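You operate a simulated robot arm through the tools that you are given. There is no shell and no other tool. Be economical: measure what you need, move in short steps, check, and stop when the job is done.

You are at the controls of a simulated two-armed robot. One attempt, no reset.

Task
Cool the warm mould from slide D on the plate, then rack it.
Fine: free its clamp; middle bay of the cooling plate till its strip is grey, then rack bay 4; push the empty slide in; prop, air, other clamps and moulds stay.
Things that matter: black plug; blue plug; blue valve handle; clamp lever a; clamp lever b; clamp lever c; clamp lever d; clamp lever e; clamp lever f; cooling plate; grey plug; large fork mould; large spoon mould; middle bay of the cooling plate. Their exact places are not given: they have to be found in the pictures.

It is judged by the outcome, as a careful person would: the job done as asked, and still so three seconds after it is handed in. It fails if anything else is knocked over, pushed out of place, dropped, spilled or broken.

Robot
Two 7-joint arms with two-finger parallel grippers on one trunk, on a base that drives. Base frame: it is fixed to the floor where the robot stands at the start and does not move with it; the origin is under the middle of the robot, x ahead of it, y to its left, z up. Readings come in m, degrees, newtons and seconds.
The left shoulder is at the start at [0.071, 0.156, 1.105], the right one opposite. Places, roughly: blue valve handle [0.8, -0.8, 1]; clamp lever a [1, 0.9, 0.9]; clamp lever b [1, 0.6, 0.9]; clamp lever c [1, 0.3, 0.9]; clamp lever d [0.7, 0, 0.9]; clamp lever e [1, -0.3, 0.9]; clamp lever f [1, -0.6, 0.9]; cooling plate [0.4, 0.9, 0.8]; large spoon mould [1.25, -0.5, 1]; middle bay of the cooling plate [0.4, 0.9, 0.8]; rack bay 4 [0.1, 0.9, 0.8]; red prop [1.1, 0.1, 0.9]; slide d [0.7, 0, 0.9]; small spoon mould [1.25, 0.5, 1]; white plug [0.75, 1, 1.25]. Payload 3.91 kg a hand.
The TCP of each hand is the grasp point between the finger pads, 0.03 m short of the fingertips. In the tool frame z runs along the fingers and y along their closing line. The gripper opens to 0.11 m. The fingers are 0.02 m wide and 0.01 m thick; the gripper's body (0.048 by 0.112 m) begins 0.055 m behind the TCP.
Orientation is that of the tool frame in the base frame, as a unit quaternion [w, x, y, z]. With the fingers straight down and closing along the base's y, the tool's x points along the base's -x, its y along +y and its z along -z.

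Tools
- The arms move only by the tool step_arm. It takes "left_motion", "right_motion" or both (then of equal length, played together; a hand with none holds still); each is a list of rows, each a list of 7 numbers: the finger opening in cm, from 0 to 11, then the shift along the base's x, y, z in units of 25 mm (1.0 is 25 mm), then the turn, a rotation vector about the base's x, y, z in units of 5 degrees (1.0 is 5 degrees). In form: [[hand, x, y, z, ax, ay, az], ...]. A call has 1 to 12 rows; each row shifts and turns the commanded pose from where the row before left it. A call with a number of a shift or a turn outside -1 to 1 is refused whole. A row lasts 0.2 s, in which the tool goes at most 0.05 m and 8.6 degrees; a call with a longer step from one row to the next is refused whole, and so is a gripper value outside its range. Where a pose cannot be reached the arm comes as near as it can. A force on the tool above 40 N (or 10 N above the force at the start of the call, whichever is more), or a blocked arm, ends the call early, and 0.2 s more pass. The fingers move at their own pace (about 0.108 m/s each) and stop on an object; they squeeze with about 26 N. The grip force told is the motor's: it shows also when the fingers shut on nothing. Time passes only in rows, and 0.2 s behind the last, so rows that do not move let the fingers close. The reply holds the time, the measured pose of the TCP, the force on the tool along the base axes, the opening and the grip force, in the units named above and with some noise, with the torque about the TCP (base axes, N m) and any sound that the robot's microphone picked up, and new pictures: "pictures" is both (left out), scene, wrist or none (wrist: the cameras of the hands that moved).
- Cameras (640 x 400 px; columns grow to the right, rows downward): "scene" is now at [0.1254, 0.0501, 1.3416]; the picture's right is [0.54, -0.84, -0.00], its down [-0.41, -0.26, -0.88] and it looks along [0.74, 0.47, -0.48] (base axes); focal length 214 px, centre (320, 200). "left" rides on the left gripper at [0.072, -0.017, -0.103] in its tool frame; the picture's right is [0.23, 0.97, 0.00], its down [-0.76, 0.18, -0.62] and it looks along [-0.61, 0.14, 0.78] (tool axes); focal length 222 px, centre (320, 200). "right" rides on the right gripper at [0.072, 0.017, -0.103] in its tool frame; the picture's right is [-0.23, 0.97, 0.00], its down [-0.76, -0.18, -0.62] and it looks along [-0.61, -0.14, 0.78] (tool axes); focal length 222 px, centre (320, 200).
- lift_body(by): slides the trunk up (or, below 0, down) by that many m; the arms and the scene camera ride with it, the base frame stays. It gives what a move gives, with no picture.
- base_move(legs): drives the robot by 1 to 6 legs, each [ahead, left, turn to the left] in m, m and degrees, along the robot's own axes; the way and the turn of a leg run together, so that a leg with both is an arc; at most 1.5 m and 180 degrees a leg. The arms and the cameras ride along, it lands a little off, and it stops where it bumps. It gives what a move gives, and a new picture of the scene camera.
- pan_tilt(pan, tilt): turns the head with the scene camera to pan (to the left, within 86 degrees either way) and tilt (down, from -29 to 69), counted from straight ahead of the robot. It gives what a move gives, and a new picture of the scene camera.
- pixel_to_xyz(camera, pixels): for up to 12 pixels [column, row] of the newest picture of that camera ("zoom" is the newest enlarged one), the place [x, y, z] in the base frame of the surface seen there, good to about 0.002 m. The clock stands still meanwhile.
- inspect(camera, box): a new picture of the part [left, top, right, bottom] of that camera's present view, enlarged. The clock stands still meanwhile.
- job_done(): hands the job in; it is judged then, once.

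Go step by step. Measure first, check grasps and placings, and put right what went wrong. The budget is 80 turns and 260 pictures, counting those below and the enlarged ones. Unless the task says otherwise, let go and move clear before handing in, and close with one line.

The tools are called by a JSON object that holds its "op" and its "data". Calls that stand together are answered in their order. step_arm: Moves the arms, as the interface text tells. Its arguments: {"type":"object","properties":{"left_motion":{"type":"array"},"right_motion":{"type":"array"},"pictures":{"type":"string","enum":["both","scene","wrist","none"]}},"required":[]} The other tools are called the same way: lift_body (by) slides the trunk up or down; base_move (legs) drives the base; pan_tilt (pan, tilt) turns the head that bears the scene camera; pixel_to_xyz (camera, pixels) gives the place of the surface under pixels of a picture; inspect (camera, box) takes an enlarged picture of a part of a camera's view; job_done () hands the job in.

At the start:

```text
time: 0.0
left_tcp_pos: [0.57, 0.602, 1.228]
left_tcp_rot: [0.0, 0.0, 1.0, 0.0]
left_ft_force: [0.1, 0.2, 0.6]
left_torque: [0.05, -0.01, 0.03]
left_grip_width: 0.1098
left_finger_force: 0.0
right_tcp_pos: [0.74, -0.0285, 1.1673]
right_tcp_rot: [0.001, 0.001, 1.0, -0.001]
right_ft_force: [0.3, -0.7, 0.6]
right_torque: [-0.04, 0.01, 0.02]
right_grip_width: 0.1098
right_finger_force: 0.1
trunk travel left (down, up): [-0.55, 0.39]
robot x, y, heading: [-0.001, 0.0019, -0.1]
head pan, tilt: [32.7, 28.8]
```

scene: 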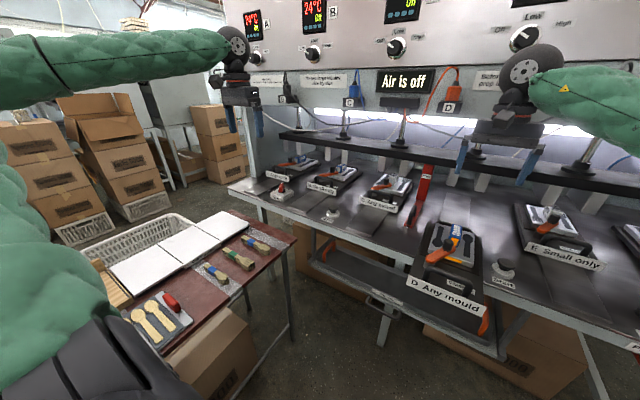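
right: 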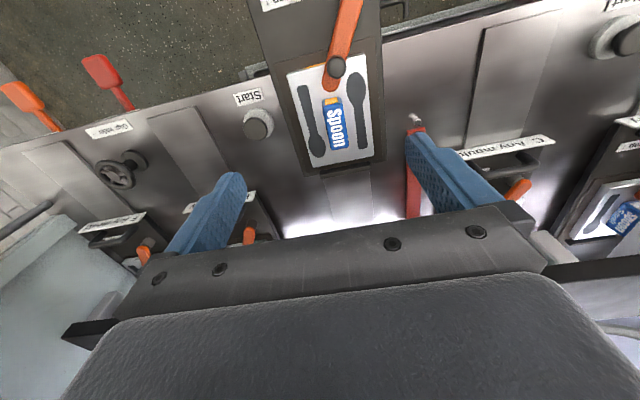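
left: 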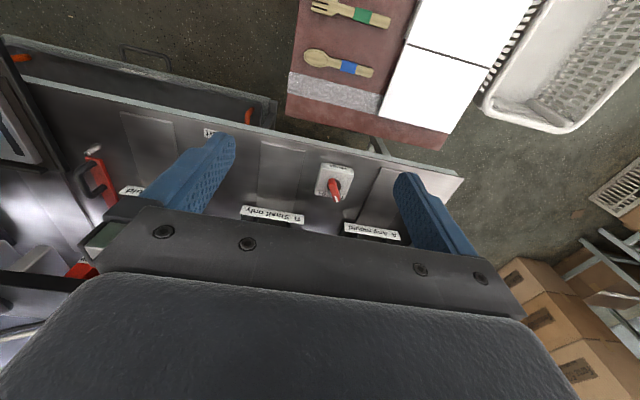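

The scene shows slide D pulled out at about (445,270) with a mould under an orange clamp lever, and a side table at left with other things. I'll enlarge both areas.

{"op": "inspect", "data": {"camera": "scene", "box": [380, 190, 540, 350]}}

{"op": "inspect", "data": {"camera": "scene", "box": [80, 200, 300, 350]}}

{"op": "inspect", "data": {"camera": "right", "box": [200, 0, 440, 180]}}

{"op": "pan_tilt", "data": {"pan": 75, "tilt": 35}}

```text
2.50 times, centred on (460, 270) of scene
```

zoom: 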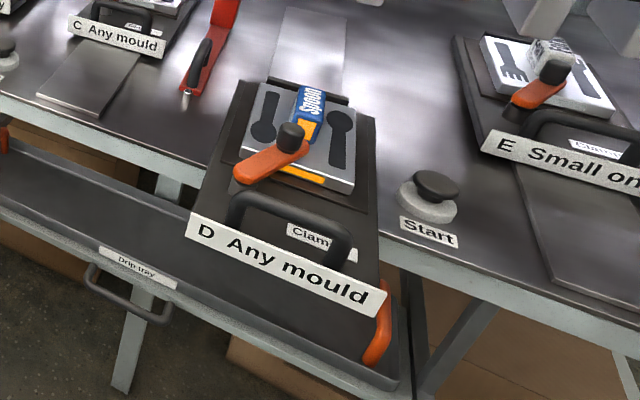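

```text
2.67 times, centred on (190, 275) of scene
```

zoom: 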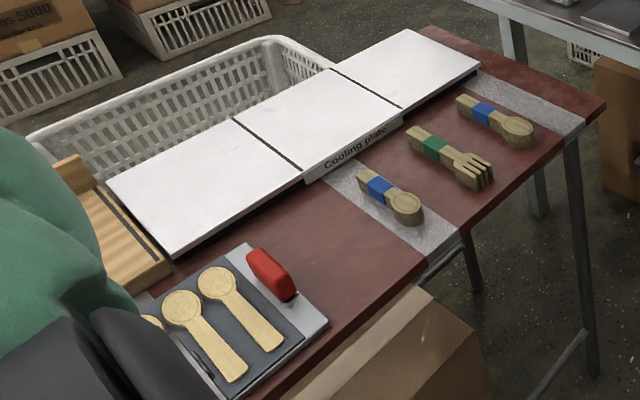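

```text
2.22 times, centred on (320, 90) of right
```

zoom: 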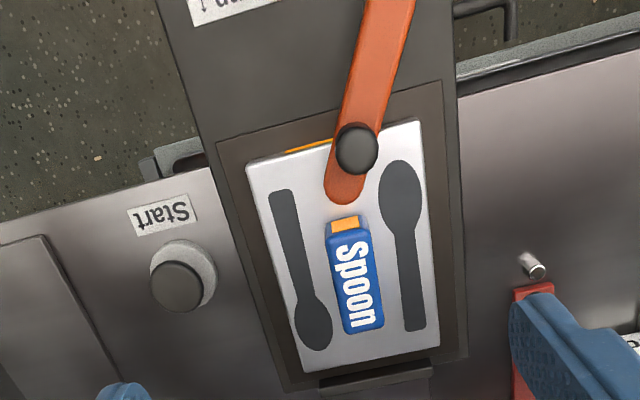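

```text
time: 1.1
left_tcp_pos: [0.57, 0.6021, 1.2273]
left_tcp_rot: [0.0, 0.0, 1.0, 0.0]
left_ft_force: [-0.6, 0.2, -1.6]
left_torque: [-0.01, 0.02, -0.01]
left_grip_width: 0.11
left_finger_force: 0.1
right_tcp_pos: [0.7392, -0.0277, 1.167]
right_tcp_rot: [0.0, 0.001, 1.0, 0.0]
right_ft_force: [0.4, 0.0, -0.4]
right_torque: [-0.02, -0.01, -0.03]
right_grip_width: 0.1099
right_finger_force: 0.1
trunk travel left (down, up): [-0.55, 0.39]
robot x, y, heading: [-0.0023, -0.0011, -0.2]
head pan, tilt: [75.0, 35.0]
```

scene: 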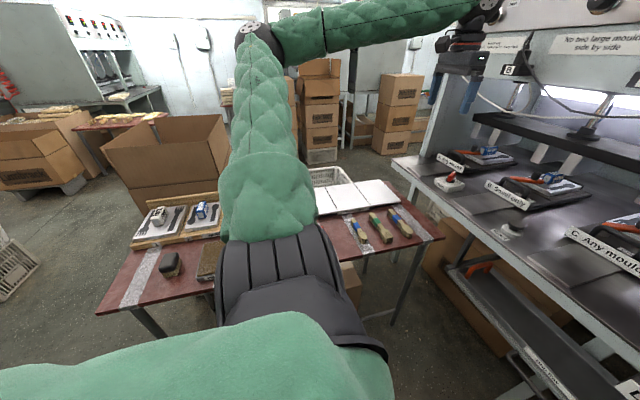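

Orange strip shows at the mould's front edge; the blue block is the mould's handle. I'll measure the mould, lever and surroundings in the right wrist view, and read the clamp label.

{"op": "pixel_to_xyz", "data": {"camera": "right", "pixels": [[335, 67], [350, 10], [334, 85], [332, 102], [337, 145], [290, 75], [312, 167], [372, 155], [360, 57], [325, 90], [300, 164], [300, 20]]}}

{"op": "pan_tilt", "data": {"pan": 0, "tilt": 50}}

{"op": "inspect", "data": {"camera": "scene", "box": [220, 100, 420, 300]}}

```text
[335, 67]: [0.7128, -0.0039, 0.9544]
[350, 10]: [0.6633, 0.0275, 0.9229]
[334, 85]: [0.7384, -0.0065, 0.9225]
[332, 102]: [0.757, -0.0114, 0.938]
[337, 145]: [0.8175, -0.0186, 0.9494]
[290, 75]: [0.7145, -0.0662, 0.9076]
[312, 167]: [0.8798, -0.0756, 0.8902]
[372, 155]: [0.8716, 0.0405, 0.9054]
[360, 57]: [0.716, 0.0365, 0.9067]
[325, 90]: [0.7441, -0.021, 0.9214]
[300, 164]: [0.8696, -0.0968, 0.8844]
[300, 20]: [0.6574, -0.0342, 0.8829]
```

```text
time: 2.6
left_tcp_pos: [0.5706, 0.6013, 1.2293]
left_tcp_rot: [0.001, 0.0, 1.0, 0.001]
left_ft_force: [0.3, -0.4, -0.7]
left_torque: [-0.03, 0.0, -0.07]
left_grip_width: 0.1101
left_finger_force: 0.1
right_tcp_pos: [0.7387, -0.0285, 1.168]
right_tcp_rot: [0.0, 0.001, 1.0, 0.0]
right_ft_force: [0.5, -1.4, 0.1]
right_torque: [0.02, 0.0, 0.0]
right_grip_width: 0.1101
right_finger_force: 0.0
trunk travel left (down, up): [-0.55, 0.39]
robot x, y, heading: [-0.0035, -0.0013, -0.1]
head pan, tilt: [0.0, 50.0]
```

scene: 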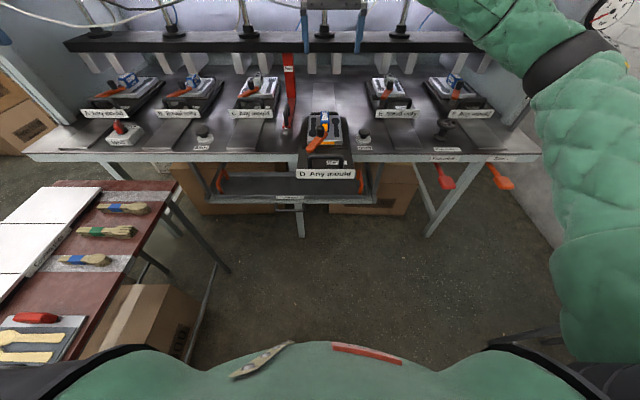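

```text
2.00 times, centred on (320, 200) of scene
```

zoom: 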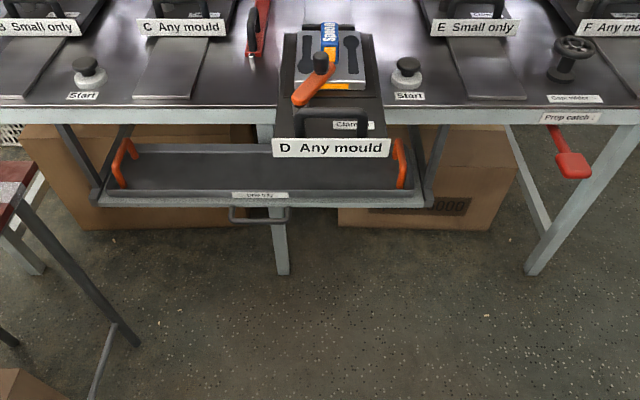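

Slide D is now measured: mould top z≈0.906, handle at about (0.79,-0.015,0.95), lever knob at (0.713,-0.004,0.954). I'll back the right hand off to read the clamp label.

{"op": "step_arm", "data": {"right_motion": [[11, -1, 0, 0, 0, 0, 0], [11, -1, 0, 0, 0, 0, 0], [11, -1, 0, 0, 0, 0, 0], [11, -1, 0, 0, 0, 0, 0], [11, -1, 0, 0, 0, 0, 0], [11, -1, 0, 0, 0, 0, 0]], "pictures": "wrist"}}

{"op": "inspect", "data": {"camera": "right", "box": [220, 20, 440, 200]}}

{"op": "inspect", "data": {"camera": "scene", "box": [290, 100, 360, 180]}}

```text
time: 4.0
left_tcp_pos: [0.5698, 0.6018, 1.2294]
left_tcp_rot: [-0.001, 0.001, 1.0, -0.001]
left_ft_force: [-0.6, -0.9, -0.4]
left_torque: [0.0, 0.01, -0.02]
left_grip_width: 0.1097
left_finger_force: 0.1
right_tcp_pos: [0.5893, -0.0281, 1.1676]
right_tcp_rot: [0.0, 0.001, 1.0, -0.001]
right_ft_force: [-1.4, 0.2, -0.4]
right_torque: [-0.04, 0.0, 0.0]
right_grip_width: 0.1097
right_finger_force: 0.0
trunk travel left (down, up): [-0.55, 0.39]
robot x, y, heading: [-0.0005, 0.0014, 0.1]
head pan, tilt: [0.0, 50.0]
```

right: 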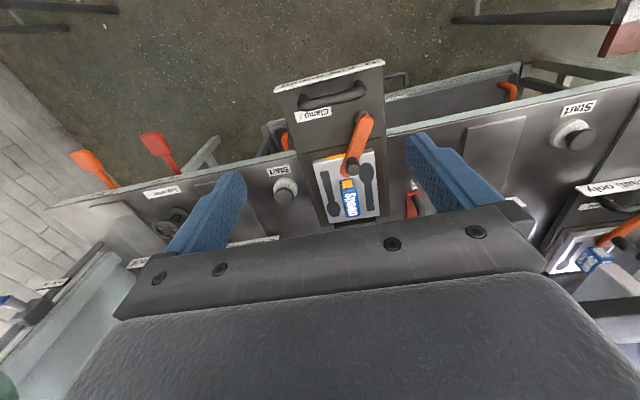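

```text
2.22 times, centred on (330, 110) of right
```

zoom: 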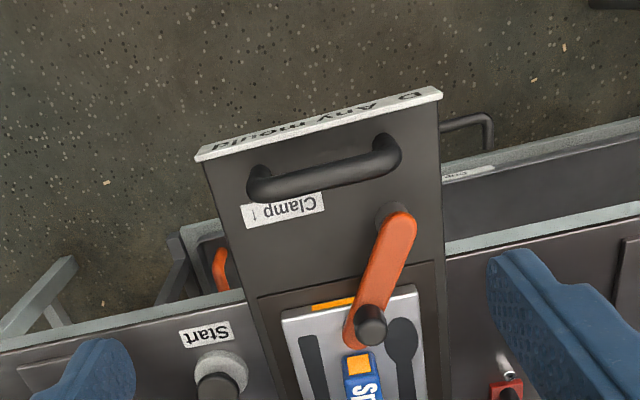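

```text
5.00 times, centred on (325, 140) of scene
```

zoom: 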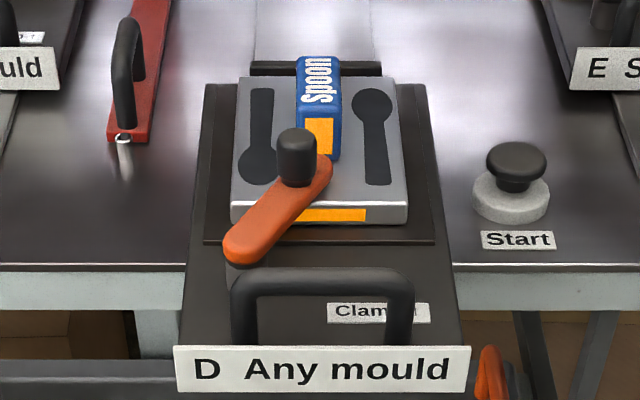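

The lever pivots at its orange lower end on a post near (0.66,0.03), with the knob over the mould. I'll read the label's arrow closer and measure.

{"op": "inspect", "data": {"camera": "right", "box": [270, 70, 390, 150]}}

{"op": "pixel_to_xyz", "data": {"camera": "right", "pixels": [[351, 166], [362, 120], [348, 186], [350, 213], [317, 164], [330, 222], [380, 214], [372, 152], [275, 92], [383, 65], [330, 95], [318, 160]]}}

```text
5.00 times, centred on (330, 110) of right
```

zoom: 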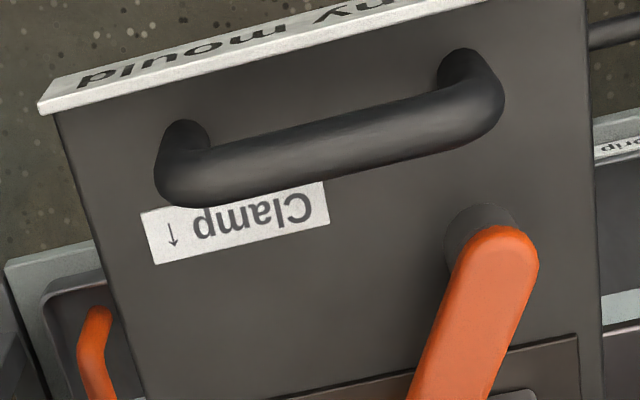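

```text
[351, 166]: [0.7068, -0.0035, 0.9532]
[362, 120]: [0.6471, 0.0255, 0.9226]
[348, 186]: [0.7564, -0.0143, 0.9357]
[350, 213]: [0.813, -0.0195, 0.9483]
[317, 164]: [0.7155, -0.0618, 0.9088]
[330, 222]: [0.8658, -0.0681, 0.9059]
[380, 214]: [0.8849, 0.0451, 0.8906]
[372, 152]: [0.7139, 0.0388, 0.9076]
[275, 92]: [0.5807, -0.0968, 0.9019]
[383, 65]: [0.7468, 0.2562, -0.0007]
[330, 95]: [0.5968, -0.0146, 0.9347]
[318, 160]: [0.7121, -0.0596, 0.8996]
```

The arrow on the label matters; I'll enlarge it further.

{"op": "inspect", "data": {"camera": "right", "box": [294, 104, 336, 130]}}

{"op": "inspect", "data": {"camera": "right", "box": [560, 170, 640, 280]}}

```text
15.24 times, centred on (315, 117) of right
```

zoom: 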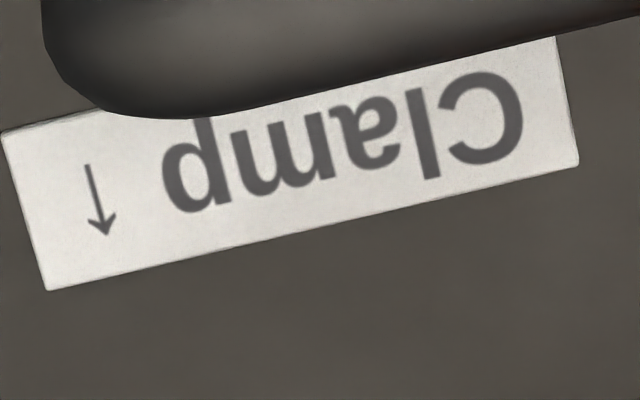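

```text
3.64 times, centred on (600, 225) of right
```

zoom: 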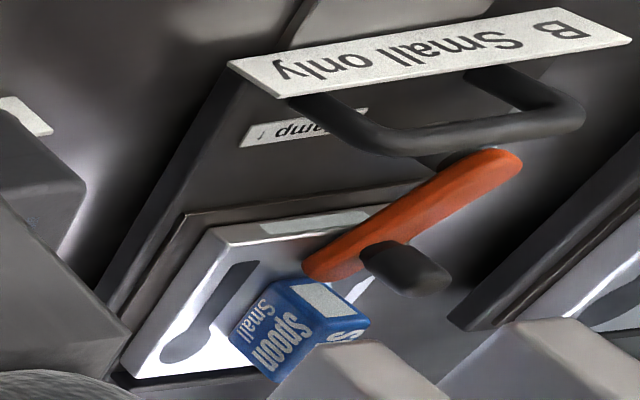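

The arrow points forward (clamped = lever forward); the pivot is a vertical post, so the lever should swing left off the mould. I'll close the right fingers and lower them just right of the knob.

{"op": "step_arm", "data": {"right_motion": [[0, 0.9, -0.2, -1, 0, 0, 0], [0, 0.9, -0.2, -1, 0, 0, 0], [0, 0.9, -0.2, -1, 0, 0, 0], [0, 0.9, -0.2, -1, 0, 0, 0], [0, 0.84, -0.2, -1, 0, 0, 0], [0, 0, 0, -1, 0, 0, 0], [0, 0, 0, -1, 0, 0, 0], [0, 0, 0, -0.8, 0, 0, 0], [0, 0, 0, -0.5, 0, 0, 0]], "pictures": "both"}}

{"op": "inspect", "data": {"camera": "right", "box": [200, 0, 440, 180]}}

```text
time: 6.0
left_tcp_pos: [0.57, 0.6029, 1.227]
left_tcp_rot: [0.001, 0.0, 1.0, -0.001]
left_ft_force: [-0.2, -0.4, 0.3]
left_torque: [0.04, 0.03, 0.02]
left_grip_width: 0.1099
left_finger_force: 0.1
right_tcp_pos: [0.7005, -0.0531, 0.9613]
right_tcp_rot: [0.0, 0.001, 1.0, 0.0]
right_ft_force: [-0.7, -0.7, -1.2]
right_torque: [-0.03, -0.01, 0.0]
right_grip_width: 0.0
right_finger_force: 26.3
trunk travel left (down, up): [-0.55, 0.39]
robot x, y, heading: [0.0014, -0.0008, 0.0]
head pan, tilt: [0.0, 50.0]
```

scene: 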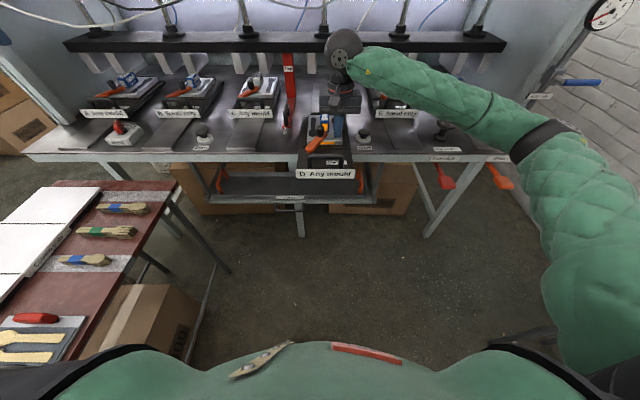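
right: 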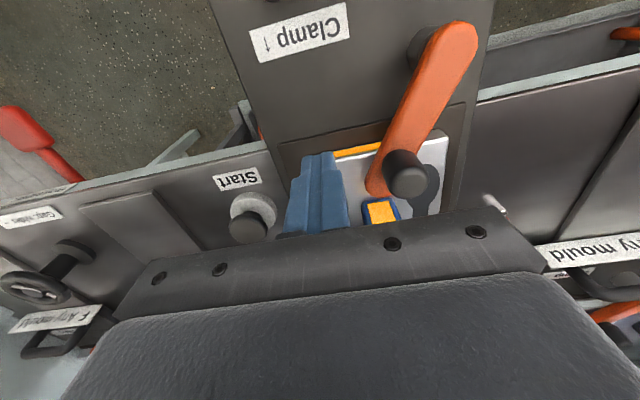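

```text
2.22 times, centred on (320, 90) of right
```

zoom: 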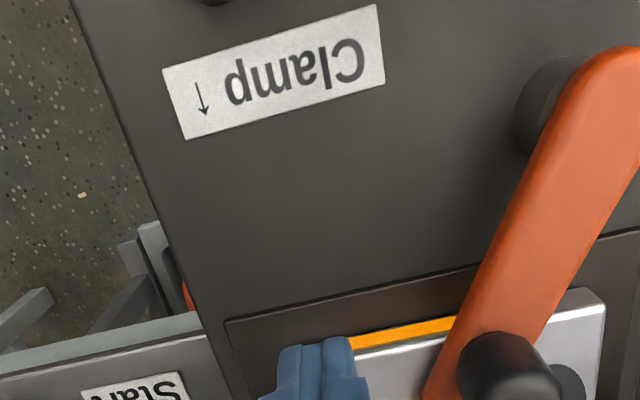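

The closed fingers (px 318,190) stand right of the knob (px 408,174). I'll measure knob, pivot, and the prop on the table.

{"op": "pixel_to_xyz", "data": {"camera": "right", "pixels": [[408, 185], [392, 180], [455, 40], [375, 185], [425, 50], [495, 205], [382, 210], [340, 153]]}}

{"op": "pixel_to_xyz", "data": {"camera": "scene", "pixels": [[285, 128], [290, 110], [288, 70], [287, 100]]}}

{"op": "inspect", "data": {"camera": "scene", "box": [220, 30, 400, 180]}}

```text
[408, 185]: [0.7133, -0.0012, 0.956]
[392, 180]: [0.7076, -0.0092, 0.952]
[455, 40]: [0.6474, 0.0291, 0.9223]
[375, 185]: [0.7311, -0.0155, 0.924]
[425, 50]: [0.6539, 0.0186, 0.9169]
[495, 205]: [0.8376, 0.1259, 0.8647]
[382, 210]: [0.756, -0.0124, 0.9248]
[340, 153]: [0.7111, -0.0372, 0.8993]
```

```text
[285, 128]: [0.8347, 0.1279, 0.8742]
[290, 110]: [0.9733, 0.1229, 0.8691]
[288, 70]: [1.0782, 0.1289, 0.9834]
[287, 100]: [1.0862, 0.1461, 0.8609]
```

```text
2.67 times, centred on (310, 105) of scene
```

zoom: 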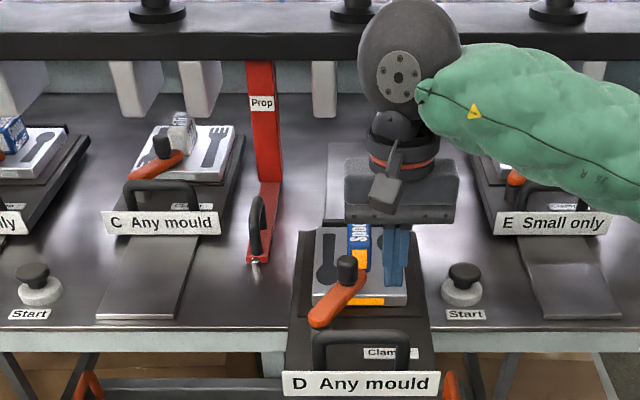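

Pivot is near (0.650,0.029), knob near (0.711,-0.002), radius 0.068. I'll push the knob left along its arc and check.

{"op": "step_arm", "data": {"right_motion": [[0, -0.136, 0.6, 0, 0, 0, 0], [0, -0.136, 0.6, 0, 0, 0, 0], [0, 0.48, 0.524, 0, 0, 0, 0], [0, 0.328, 0.628, 0, 0, 0, 0], [0, 0.152, 0.696, 0, 0, 0, 0], [0, -0.028, 0.708, 0, 0, 0, 0]], "pictures": "both"}}

{"op": "inspect", "data": {"camera": "scene", "box": [270, 90, 380, 190]}}

```text
time: 6.8
left_tcp_pos: [0.572, 0.6011, 1.2273]
left_tcp_rot: [0.001, 0.002, 1.0, 0.0]
left_ft_force: [0.9, 0.3, 0.4]
left_torque: [-0.03, -0.01, 0.01]
left_grip_width: 0.1103
left_finger_force: 0.1
right_tcp_pos: [0.704, -0.0193, 0.9585]
right_tcp_rot: [-0.001, 0.006, 1.0, -0.004]
right_ft_force: [-5.8, -21.6, 2.6]
right_torque: [-0.07, -0.01, -0.15]
right_grip_width: 0.0
right_finger_force: 25.8
trunk travel left (down, up): [-0.55, 0.39]
robot x, y, heading: [-0.0001, 0.0011, -0.2]
head pan, tilt: [0.0, 50.0]
stopped in row 4 (right hand): the force on the tool passed its limit at 52 N (the readings are from after the stop); the commanded pose is now the measured one
```

scene: 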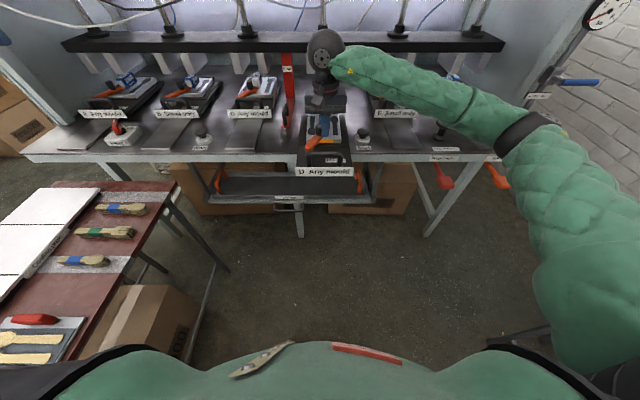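
right: 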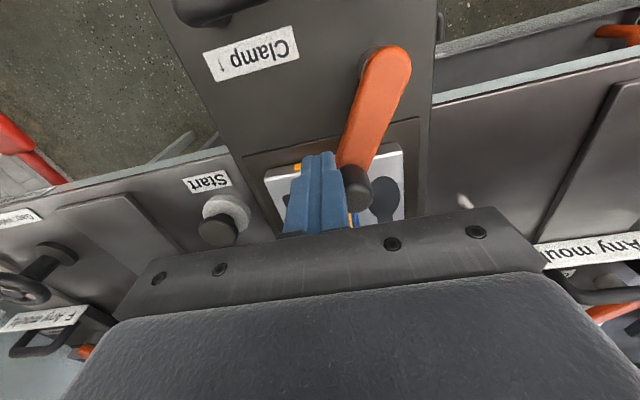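

```text
4.00 times, centred on (325, 140) of scene
```

zoom: 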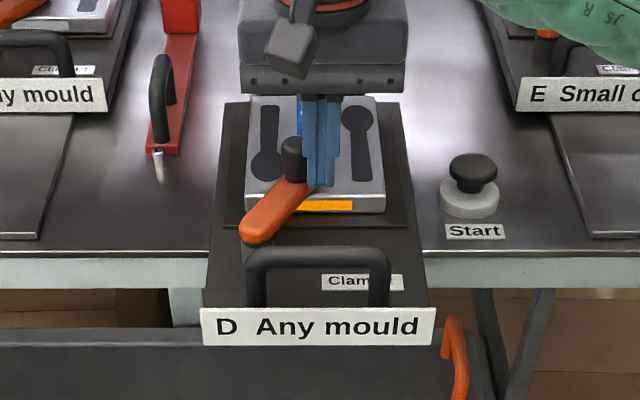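

Pushing sideways met 52 N, so the lever doesn't swing flat; the "↑" means lift it. I'll back off, rise, open, and turn the fingers to straddle the knob with their closing line across the lever.

{"op": "step_arm", "data": {"right_motion": [[0, 0, -0.4, 0, 0, 0, 0], [0, 0, 0, 1, 0, 0, 0], [0, 0, 0, 1, 0, 0, 0], [4.5, 0.047, 0.182, 0, 0, 0, -0.9], [4.5, 0.047, 0.182, 0, 0, 0, -0.9], [4.5, 0.047, 0.182, 0, 0, 0, -0.9], [4.5, 0.047, 0.182, 0, 0, 0, -0.9], [4.5, 0.047, 0.182, 0, 0, 0, -0.9], [4.5, 0.047, 0.182, 0, 0, 0, -0.9]], "pictures": "both"}}

{"op": "inspect", "data": {"camera": "right", "box": [200, 0, 440, 200]}}

{"op": "inspect", "data": {"camera": "scene", "box": [270, 90, 380, 190]}}

```text
time: 8.8
left_tcp_pos: [0.5722, 0.6003, 1.2285]
left_tcp_rot: [0.0, 0.001, 1.0, 0.0]
left_ft_force: [0.3, 0.0, -0.6]
left_torque: [-0.02, -0.03, -0.03]
left_grip_width: 0.1102
left_finger_force: 0.1
right_tcp_pos: [0.7138, 0.001, 1.0082]
right_tcp_rot: [-0.001, 0.239, 0.971, -0.004]
right_ft_force: [-0.3, 0.3, -0.1]
right_torque: [0.0, 0.0, 0.02]
right_grip_width: 0.0451
right_finger_force: 0.1
trunk travel left (down, up): [-0.55, 0.39]
robot x, y, heading: [0.001, -0.001, -0.3]
head pan, tilt: [0.0, 50.0]
```

scene: 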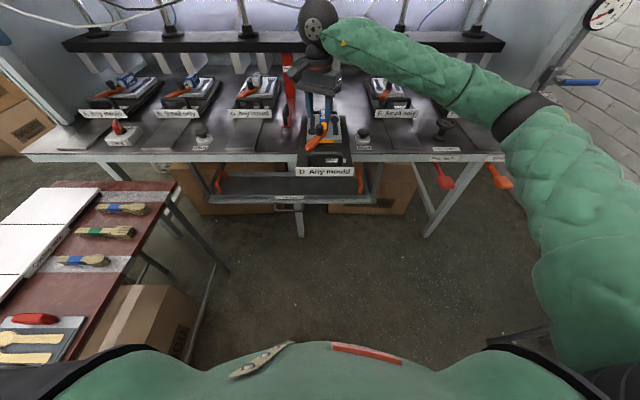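
right: 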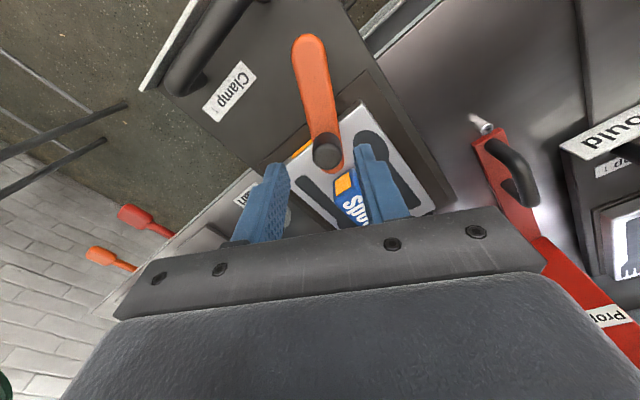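

```text
2.00 times, centred on (320, 100) of right
```

zoom: 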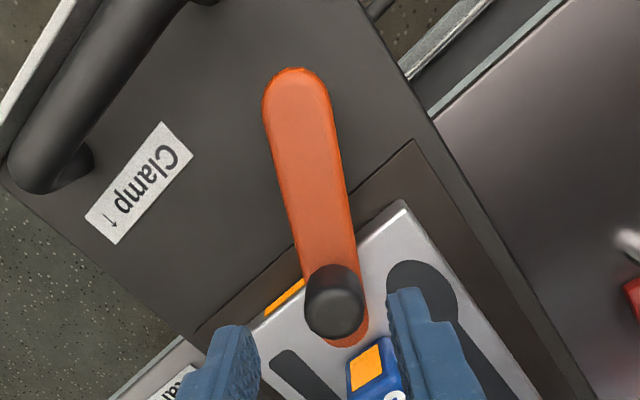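

```text
4.00 times, centred on (325, 140) of scene
```

zoom: 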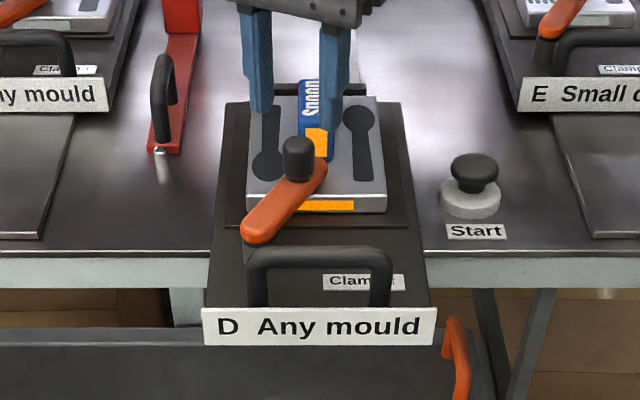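

The knob shows at px (327,150), nearly between the fingers. I'll measure its exact position before lowering.

{"op": "pixel_to_xyz", "data": {"camera": "right", "pixels": [[327, 146], [316, 150], [339, 150], [327, 138], [308, 50], [333, 171]]}}

```text
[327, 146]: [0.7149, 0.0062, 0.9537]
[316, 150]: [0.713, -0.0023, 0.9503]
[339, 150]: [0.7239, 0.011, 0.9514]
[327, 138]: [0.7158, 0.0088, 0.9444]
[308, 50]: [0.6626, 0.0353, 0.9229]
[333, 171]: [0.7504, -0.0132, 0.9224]
```

Knob centre ≈(0.718,0.004). I'll lower to z≈0.957 around it and close.

{"op": "step_arm", "data": {"right_motion": [[4.5, 0.16, 0.08, -1, 0, 0, 0], [4.5, 0, 0, -0.6, 0, 0, 0], [4.5, 0, 0, -0.45, 0, 0, 0], [0, 0, 0, 0, 0, 0, 0], [0, 0, 0, 0, 0, 0, 0], [0, 0, 0, 0, 0, 0, 0]], "pictures": "both"}}

{"op": "inspect", "data": {"camera": "scene", "box": [270, 90, 380, 190]}}

```text
time: 10.2
left_tcp_pos: [0.5719, 0.6007, 1.2284]
left_tcp_rot: [0.001, 0.001, 1.0, 0.0]
left_ft_force: [0.4, -0.5, -0.1]
left_torque: [-0.01, 0.05, -0.03]
left_grip_width: 0.1098
left_finger_force: 0.1
right_tcp_pos: [0.7175, 0.0031, 0.958]
right_tcp_rot: [-0.002, 0.238, 0.971, -0.003]
right_ft_force: [-2.0, -2.8, -1.4]
right_torque: [1.27, -0.15, -0.07]
right_grip_width: 0.0243
right_finger_force: 44.8
trunk travel left (down, up): [-0.55, 0.39]
robot x, y, heading: [-0.0021, -0.0031, -0.1]
head pan, tilt: [0.0, 50.0]
```

scene: 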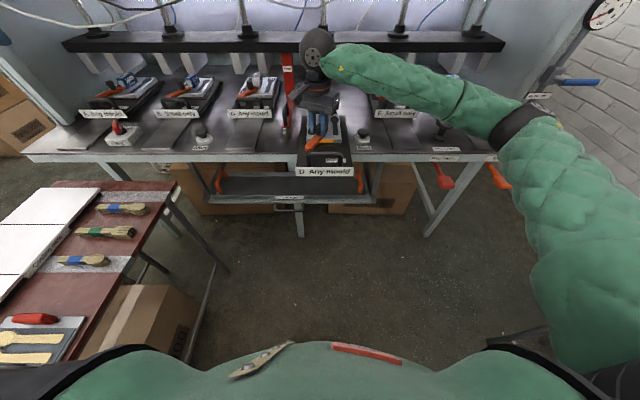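
right: 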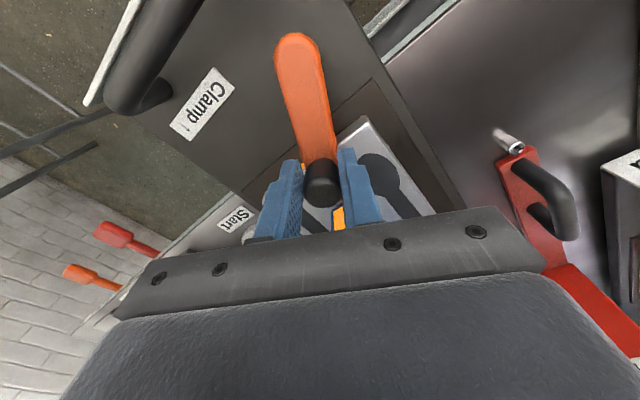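

```text
4.00 times, centred on (325, 140) of scene
```

zoom: 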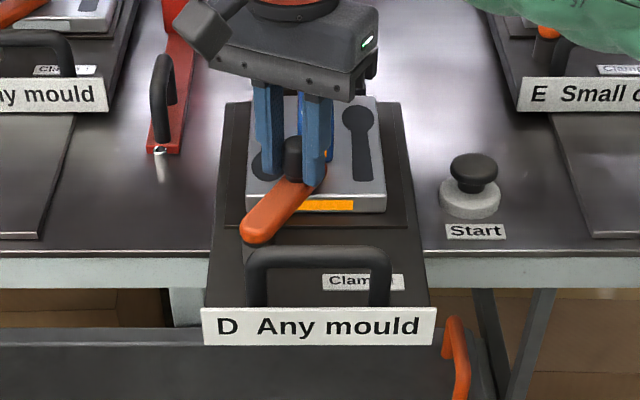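

Knob is gripped (2.4 cm). I'll try a small lift and read the force.

{"op": "step_arm", "data": {"right_motion": [[0, 0, 0, 0.3, 0, 0, 0], [0, -0.03, 0.02, 0.3, 0, 0, 0], [0, -0.05, 0.03, 0.3, 0, 0, 0]], "pictures": "wrist"}}

{"op": "inspect", "data": {"camera": "scene", "box": [270, 90, 380, 190]}}

```text
time: 10.7
left_tcp_pos: [0.5721, 0.5999, 1.2286]
left_tcp_rot: [0.0, 0.002, 1.0, 0.0]
left_ft_force: [-0.5, 0.4, 0.6]
left_torque: [-0.02, -0.01, 0.01]
left_grip_width: 0.1101
left_finger_force: 0.0
right_tcp_pos: [0.7155, 0.004, 0.9585]
right_tcp_rot: [-0.007, 0.238, 0.971, -0.006]
right_ft_force: [-2.1, 0.1, -22.4]
right_torque: [1.18, -0.55, -0.3]
right_grip_width: 0.0244
right_finger_force: 45.0
trunk travel left (down, up): [-0.55, 0.39]
robot x, y, heading: [0.0036, -0.0012, -0.3]
head pan, tilt: [0.0, 50.0]
stopped in row 2 (right hand): the force on the tool passed its limit at 73 N (the readings are from after the stop); the commanded pose is now the measured one
```

right: 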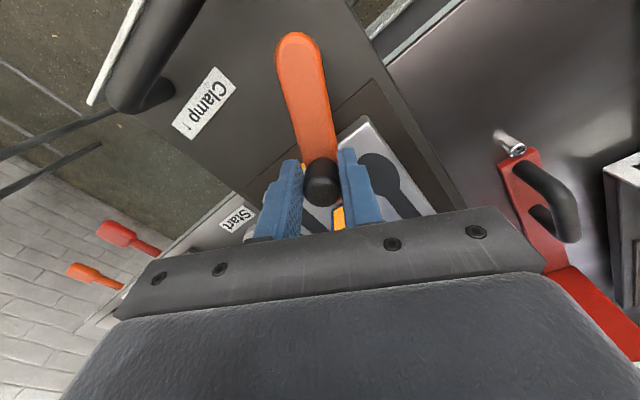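

```text
4.00 times, centred on (325, 140) of scene
```

zoom: 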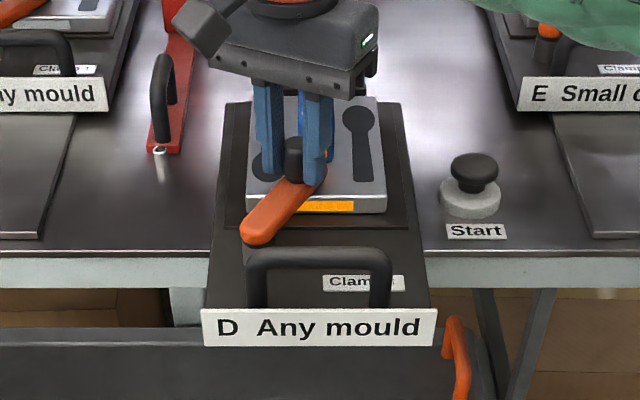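

Lifting is blocked too (73 N), yet the earlier push did shift the knob a few mm, so it may be a stiff turning lever. I'll try slowly turning it left while gripping.

{"op": "step_arm", "data": {"right_motion": [[0, 0.045, 0.09, 0, 0, 0, 0.1], [0, 0.045, 0.09, 0, 0, 0, 0.1], [0, 0.045, 0.09, 0, 0, 0, 0.1], [0, 0.045, 0.09, 0, 0, 0, 0.1], [0, 0.045, 0.09, 0, 0, 0, 0.1], [0, 0.045, 0.09, 0, 0, 0, 0.1], [0, 0.045, 0.09, 0, 0, 0, 0.1], [0, 0.045, 0.09, 0, 0, 0, 0.1]], "pictures": "wrist"}}

{"op": "inspect", "data": {"camera": "scene", "box": [270, 90, 380, 190]}}

```text
time: 11.4
left_tcp_pos: [0.5738, 0.5995, 1.2273]
left_tcp_rot: [0.0, 0.003, 1.0, 0.0]
left_ft_force: [-0.2, -0.9, 0.4]
left_torque: [-0.06, 0.0, 0.03]
left_grip_width: 0.11
left_finger_force: 0.0
right_tcp_pos: [0.7197, 0.0019, 0.9583]
right_tcp_rot: [-0.005, 0.231, 0.973, -0.009]
right_ft_force: [2.4, -12.8, -9.6]
right_torque: [0.94, 0.25, -0.12]
right_grip_width: 0.0247
right_finger_force: 45.0
trunk travel left (down, up): [-0.55, 0.39]
robot x, y, heading: [-0.0016, -0.003, -0.3]
head pan, tilt: [0.0, 50.0]
stopped in row 3 (right hand): the force on the tool passed its limit at 42 N (the readings are from after the stop); the commanded pose is now the measured one
```

right: 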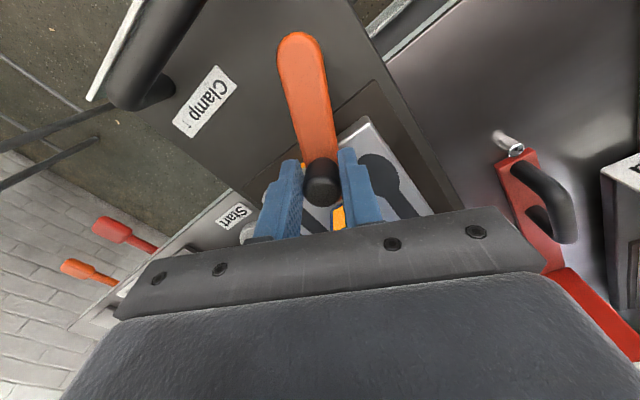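

```text
4.00 times, centred on (325, 140) of scene
```

zoom: 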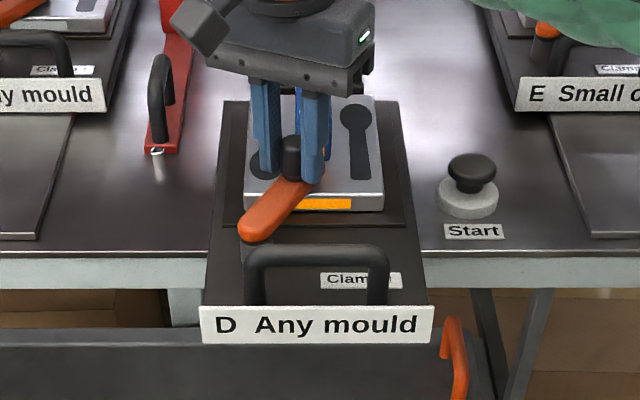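

Left is a hard stop; swinging right (clockwise) would lay the lever across the slide in front of the mould, which fits the design. I'll try that way slowly.

{"op": "step_arm", "data": {"right_motion": [[0, -0.045, -0.09, 0, 0, 0, -0.1], [0, -0.045, -0.09, 0, 0, 0, -0.1], [0, -0.07, -0.12, 0, 0, 0, -0.2], [0, -0.07, -0.12, 0, 0, 0, -0.2], [0, -0.1, -0.15, 0, 0, 0, -0.3], [0, -0.1, -0.15, 0, 0, 0, -0.3]], "pictures": "wrist"}}

{"op": "inspect", "data": {"camera": "scene", "box": [270, 90, 380, 190]}}

```text
time: 12.8
left_tcp_pos: [0.5734, 0.6011, 1.2265]
left_tcp_rot: [-0.001, 0.002, 1.0, -0.001]
left_ft_force: [-0.4, -0.1, -0.3]
left_torque: [0.01, 0.02, -0.01]
left_grip_width: 0.1101
left_finger_force: 0.1
right_tcp_pos: [0.7091, -0.0122, 0.9592]
right_tcp_rot: [-0.005, 0.281, 0.96, -0.009]
right_ft_force: [-8.0, 13.1, -19.4]
right_torque: [0.97, -0.52, -0.22]
right_grip_width: 0.0252
right_finger_force: 45.4
trunk travel left (down, up): [-0.55, 0.39]
robot x, y, heading: [0.0004, -0.0022, -0.4]
head pan, tilt: [0.0, 50.0]
```

right: 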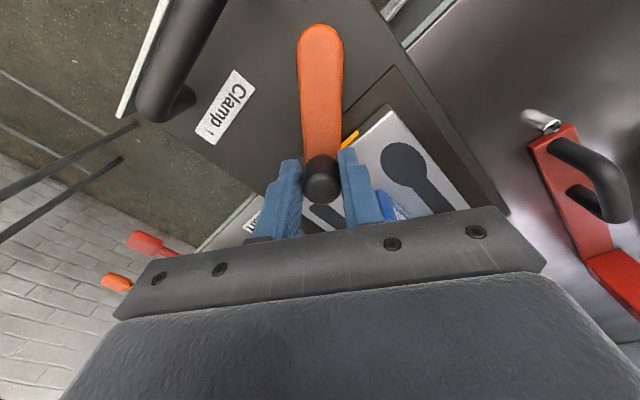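

```text
4.00 times, centred on (325, 140) of scene
```

zoom: 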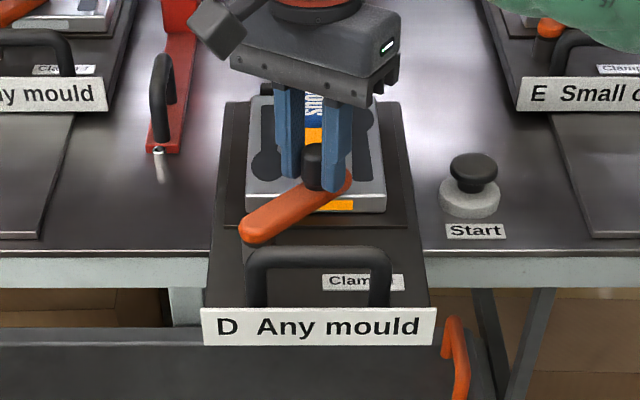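

The lever turns right freely. I'll continue the arc about pivot ≈(0.655,0.033), radius 0.07, to about -90°.

{"op": "step_arm", "data": {"right_motion": [[0, -0.164, -0.18, -0.05, 0, 0, -1], [0, -0.18, -0.164, -0.05, 0, 0, -1], [0, -0.192, -0.148, 0, 0, 0, -1], [0, -0.208, -0.132, 0, 0, 0, -1], [0, -0.216, -0.112, 0, 0, 0, -1], [0, -0.228, -0.096, 0, 0, 0, -1], [0, -0.232, -0.072, 0, 0, 0, -1], [0, -0.236, -0.052, 0, 0, 0, -1], [0, -0.244, -0.032, 0, 0, 0, -1], [0, -0.244, -0.012, 0, 0, 0, -1]], "pictures": "wrist"}}

{"op": "inspect", "data": {"camera": "scene", "box": [270, 90, 380, 190]}}

```text
time: 14.4
left_tcp_pos: [0.5703, 0.6006, 1.2291]
left_tcp_rot: [0.0, 0.001, 1.0, 0.001]
left_ft_force: [-0.2, -1.0, 0.4]
left_torque: [0.03, 0.02, -0.02]
left_grip_width: 0.1099
left_finger_force: 0.0
right_tcp_pos: [0.6716, -0.0312, 0.9595]
right_tcp_rot: [-0.007, 0.554, 0.833, -0.003]
right_ft_force: [-4.2, 14.4, 2.5]
right_torque: [0.99, -1.34, 0.1]
right_grip_width: 0.0247
right_finger_force: 44.7
trunk travel left (down, up): [-0.55, 0.39]
robot x, y, heading: [-0.0039, 0.0015, -0.0]
head pan, tilt: [0.0, 50.0]
stopped in row 8 (right hand): the force on the tool passed its limit at 40 N (the readings are from after the stop); the commanded pose is now the measured one
```

right: 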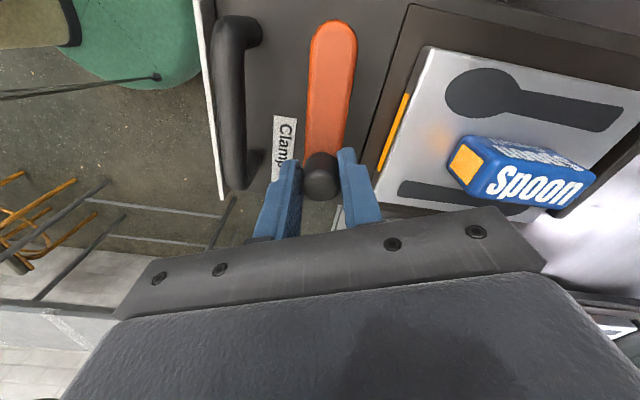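

```text
4.00 times, centred on (325, 140) of scene
```

zoom: 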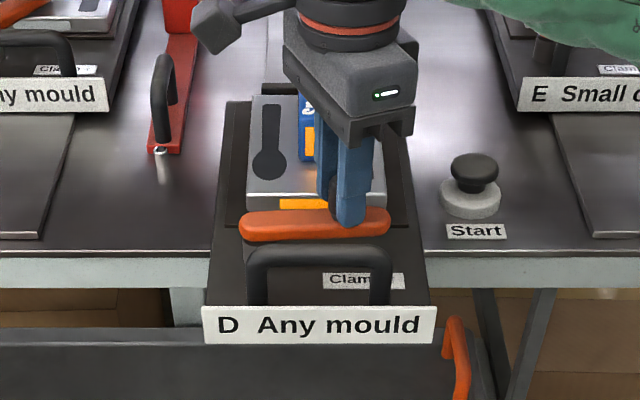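

The clamp lever now lies across the slide, clear of the mould front (about -76°). I'll release, rise, and turn the hand back while moving above the handle.

{"op": "step_arm", "data": {"right_motion": [[6, 0, 0, 0, 0, 0, 0], [6, 0, 0, 0, 0, 0, 0], [6, 0, 0, 1, 0, 0, 0], [6, 0, 0, 1, 0, 0, 0], [6, 0, 0, 1, 0, 0, 1], [6, 0, 0, 1, 0, 0, 1], [6, 0.5, 0.07, 0, 0, 0, 1], [6, 0.5, 0.07, 0, 0, 0, 1], [6, 0.5, 0.07, 0, 0, 0, 1], [6, 0.5, 0.07, 0, 0, 0, 1], [6, 0.5, 0.07, 0, 0, 0, 1], [6, 0.5, 0.07, 0, 0, 0, 1]], "pictures": "none"}}

{"op": "step_arm", "data": {"right_motion": [[6, 0.5, 0.07, 0, 0, 0, 1], [6, 0.4, 0, 0, 0, 0, 1], [6, 0, 0, 0, 0, 0, 1], [6, 0, 0, 0, 0, 0, 1]], "pictures": "wrist"}}

{"op": "inspect", "data": {"camera": "right", "box": [200, 0, 440, 200]}}

```text
time: 17.0
left_tcp_pos: [0.5731, 0.5994, 1.2282]
left_tcp_rot: [0.0, 0.002, 1.0, 0.0]
left_ft_force: [0.6, 0.6, -0.1]
left_torque: [0.05, 0.02, 0.03]
left_grip_width: 0.11
left_finger_force: 0.1
right_tcp_pos: [0.7478, -0.0229, 1.0574]
right_tcp_rot: [-0.005, 0.237, 0.972, -0.007]
right_ft_force: [-0.1, -0.3, 0.0]
right_torque: [0.0, -0.02, 0.0]
right_grip_width: 0.06
right_finger_force: 0.1
trunk travel left (down, up): [-0.55, 0.39]
robot x, y, heading: [0.0004, -0.0001, -0.4]
head pan, tilt: [0.0, 50.0]
```

```text
time: 18.0
left_tcp_pos: [0.5731, 0.6009, 1.229]
left_tcp_rot: [0.0, 0.001, 1.0, 0.0]
left_ft_force: [0.7, -0.3, -0.1]
left_torque: [-0.02, 0.01, -0.01]
left_grip_width: 0.1101
left_finger_force: 0.0
right_tcp_pos: [0.7706, -0.0219, 1.0578]
right_tcp_rot: [-0.005, 0.065, 0.998, -0.007]
right_ft_force: [-0.9, -0.7, 0.0]
right_torque: [0.0, 0.03, -0.02]
right_grip_width: 0.0601
right_finger_force: 0.1
trunk travel left (down, up): [-0.55, 0.39]
robot x, y, heading: [-0.0032, 0.0012, -0.2]
head pan, tilt: [0.0, 50.0]
```

right: 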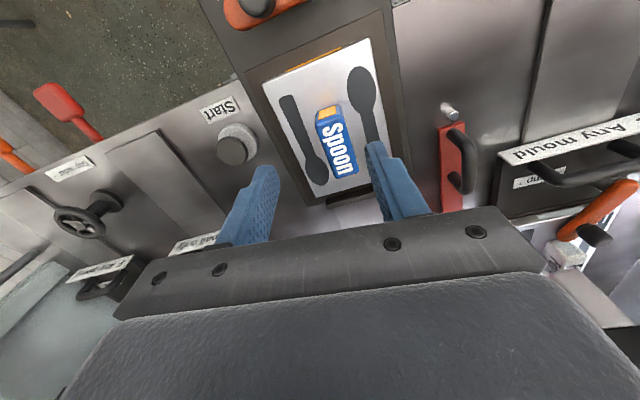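

```text
2.00 times, centred on (320, 100) of right
```

zoom: 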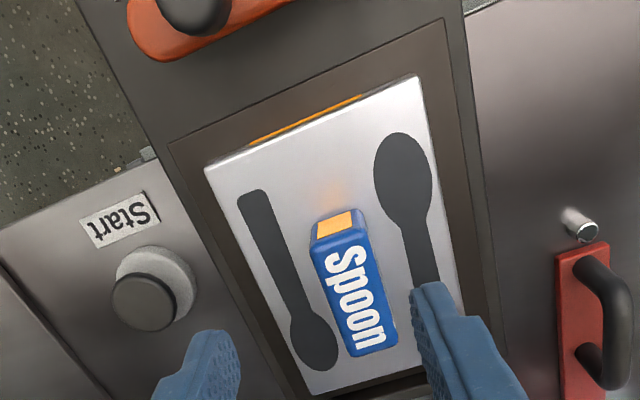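

The mould is free in its recess. I'll measure the handle's top corners and the mould's corners.

{"op": "pixel_to_xyz", "data": {"camera": "right", "pixels": [[318, 121], [341, 116], [336, 174], [355, 168], [337, 145], [264, 86], [367, 39], [314, 197], [320, 112], [325, 100], [396, 190], [290, 60]]}}

```text
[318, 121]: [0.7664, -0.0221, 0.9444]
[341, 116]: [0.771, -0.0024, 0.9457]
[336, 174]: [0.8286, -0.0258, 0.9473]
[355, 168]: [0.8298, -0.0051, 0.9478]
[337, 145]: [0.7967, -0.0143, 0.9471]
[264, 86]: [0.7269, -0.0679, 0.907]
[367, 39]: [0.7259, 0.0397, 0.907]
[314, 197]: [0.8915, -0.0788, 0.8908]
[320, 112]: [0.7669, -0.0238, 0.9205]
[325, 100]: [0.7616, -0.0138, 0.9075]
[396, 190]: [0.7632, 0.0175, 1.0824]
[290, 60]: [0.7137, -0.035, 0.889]
```

Handle centre is (0.798,-0.014), top z 0.949, nearly along x. I'll lower onto it and grip.

{"op": "step_arm", "data": {"right_motion": [[6, 0.55, 0.16, 0, 0, 0, 0.45], [6, 0.55, 0.16, 0, 0, 0, 0.45], [6, 0, 0, -1, 0, 0, 0], [6, 0, 0, -1, 0, 0, 0], [6, 0, 0, -1, 0, 0, 0], [6, 0, 0, -1, 0, 0, 0], [6, 0, 0, -0.6, 0, 0, 0], [0, 0, 0, 0, 0, 0, 0], [0, 0, 0, 0, 0, 0, 0], [0, 0, 0, 0, 0, 0, 0]], "pictures": "wrist"}}

{"op": "inspect", "data": {"camera": "scene", "box": [270, 90, 380, 190]}}

```text
time: 20.2
left_tcp_pos: [0.5728, 0.6007, 1.2283]
left_tcp_rot: [0.001, 0.001, 1.0, 0.0]
left_ft_force: [0.7, -0.8, -0.3]
left_torque: [-0.03, 0.02, 0.0]
left_grip_width: 0.1102
left_finger_force: 0.1
right_tcp_pos: [0.7957, -0.0131, 0.9437]
right_tcp_rot: [-0.003, 0.026, 1.0, -0.008]
right_ft_force: [-0.1, 1.2, 0.3]
right_torque: [0.57, -0.27, 0.3]
right_grip_width: 0.0305
right_finger_force: 26.4
trunk travel left (down, up): [-0.55, 0.39]
robot x, y, heading: [0.0036, 0.0013, 0.1]
head pan, tilt: [0.0, 50.0]
```

right: 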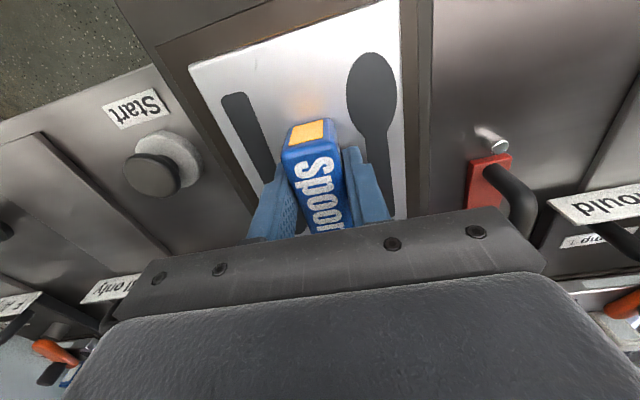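

```text
4.00 times, centred on (325, 140) of scene
```

zoom: 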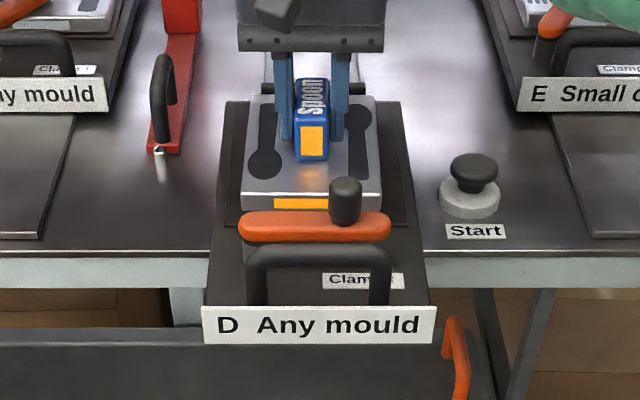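

Handle gripped at 3.05 cm. I'll lift gently straight up and check.

{"op": "step_arm", "data": {"right_motion": [[0, 0, 0, 0.2, 0, 0, 0], [0, 0, 0, 0.3, 0, 0, 0], [0, 0, 0, 0.5, 0, 0, 0], [0, 0, 0, 0.8, 0, 0, 0], [0, 0, 0, 1, 0, 0, 0], [0, 0, 0, 1, 0, 0, 0], [0, 0, 0, 1, 0, 0, 0], [0, 0, 0, 1, 0, 0, 0]], "pictures": "wrist"}}

{"op": "inspect", "data": {"camera": "scene", "box": [250, 60, 380, 190]}}

```text
time: 22.0
left_tcp_pos: [0.5728, 0.6006, 1.2279]
left_tcp_rot: [0.0, 0.001, 1.0, 0.0]
left_ft_force: [0.5, 0.1, -0.8]
left_torque: [0.01, 0.0, 0.01]
left_grip_width: 0.1099
left_finger_force: 0.1
right_tcp_pos: [0.7988, -0.0128, 1.0878]
right_tcp_rot: [-0.005, 0.027, 1.0, -0.008]
right_ft_force: [0.7, 0.4, -8.1]
right_torque: [0.04, 0.05, -0.02]
right_grip_width: 0.0298
right_finger_force: 25.8
trunk travel left (down, up): [-0.55, 0.39]
robot x, y, heading: [-0.0011, -0.0005, -0.0]
head pan, tilt: [0.0, 50.0]
```

right: 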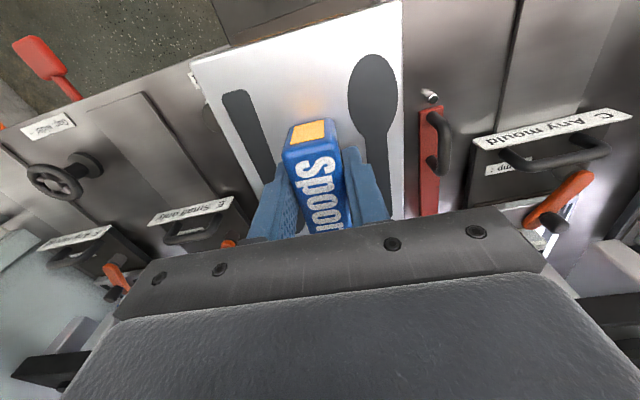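

```text
3.08 times, centred on (315, 125) of scene
```

zoom: 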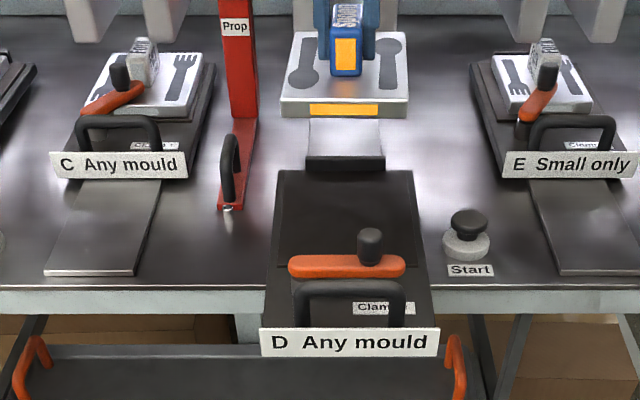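

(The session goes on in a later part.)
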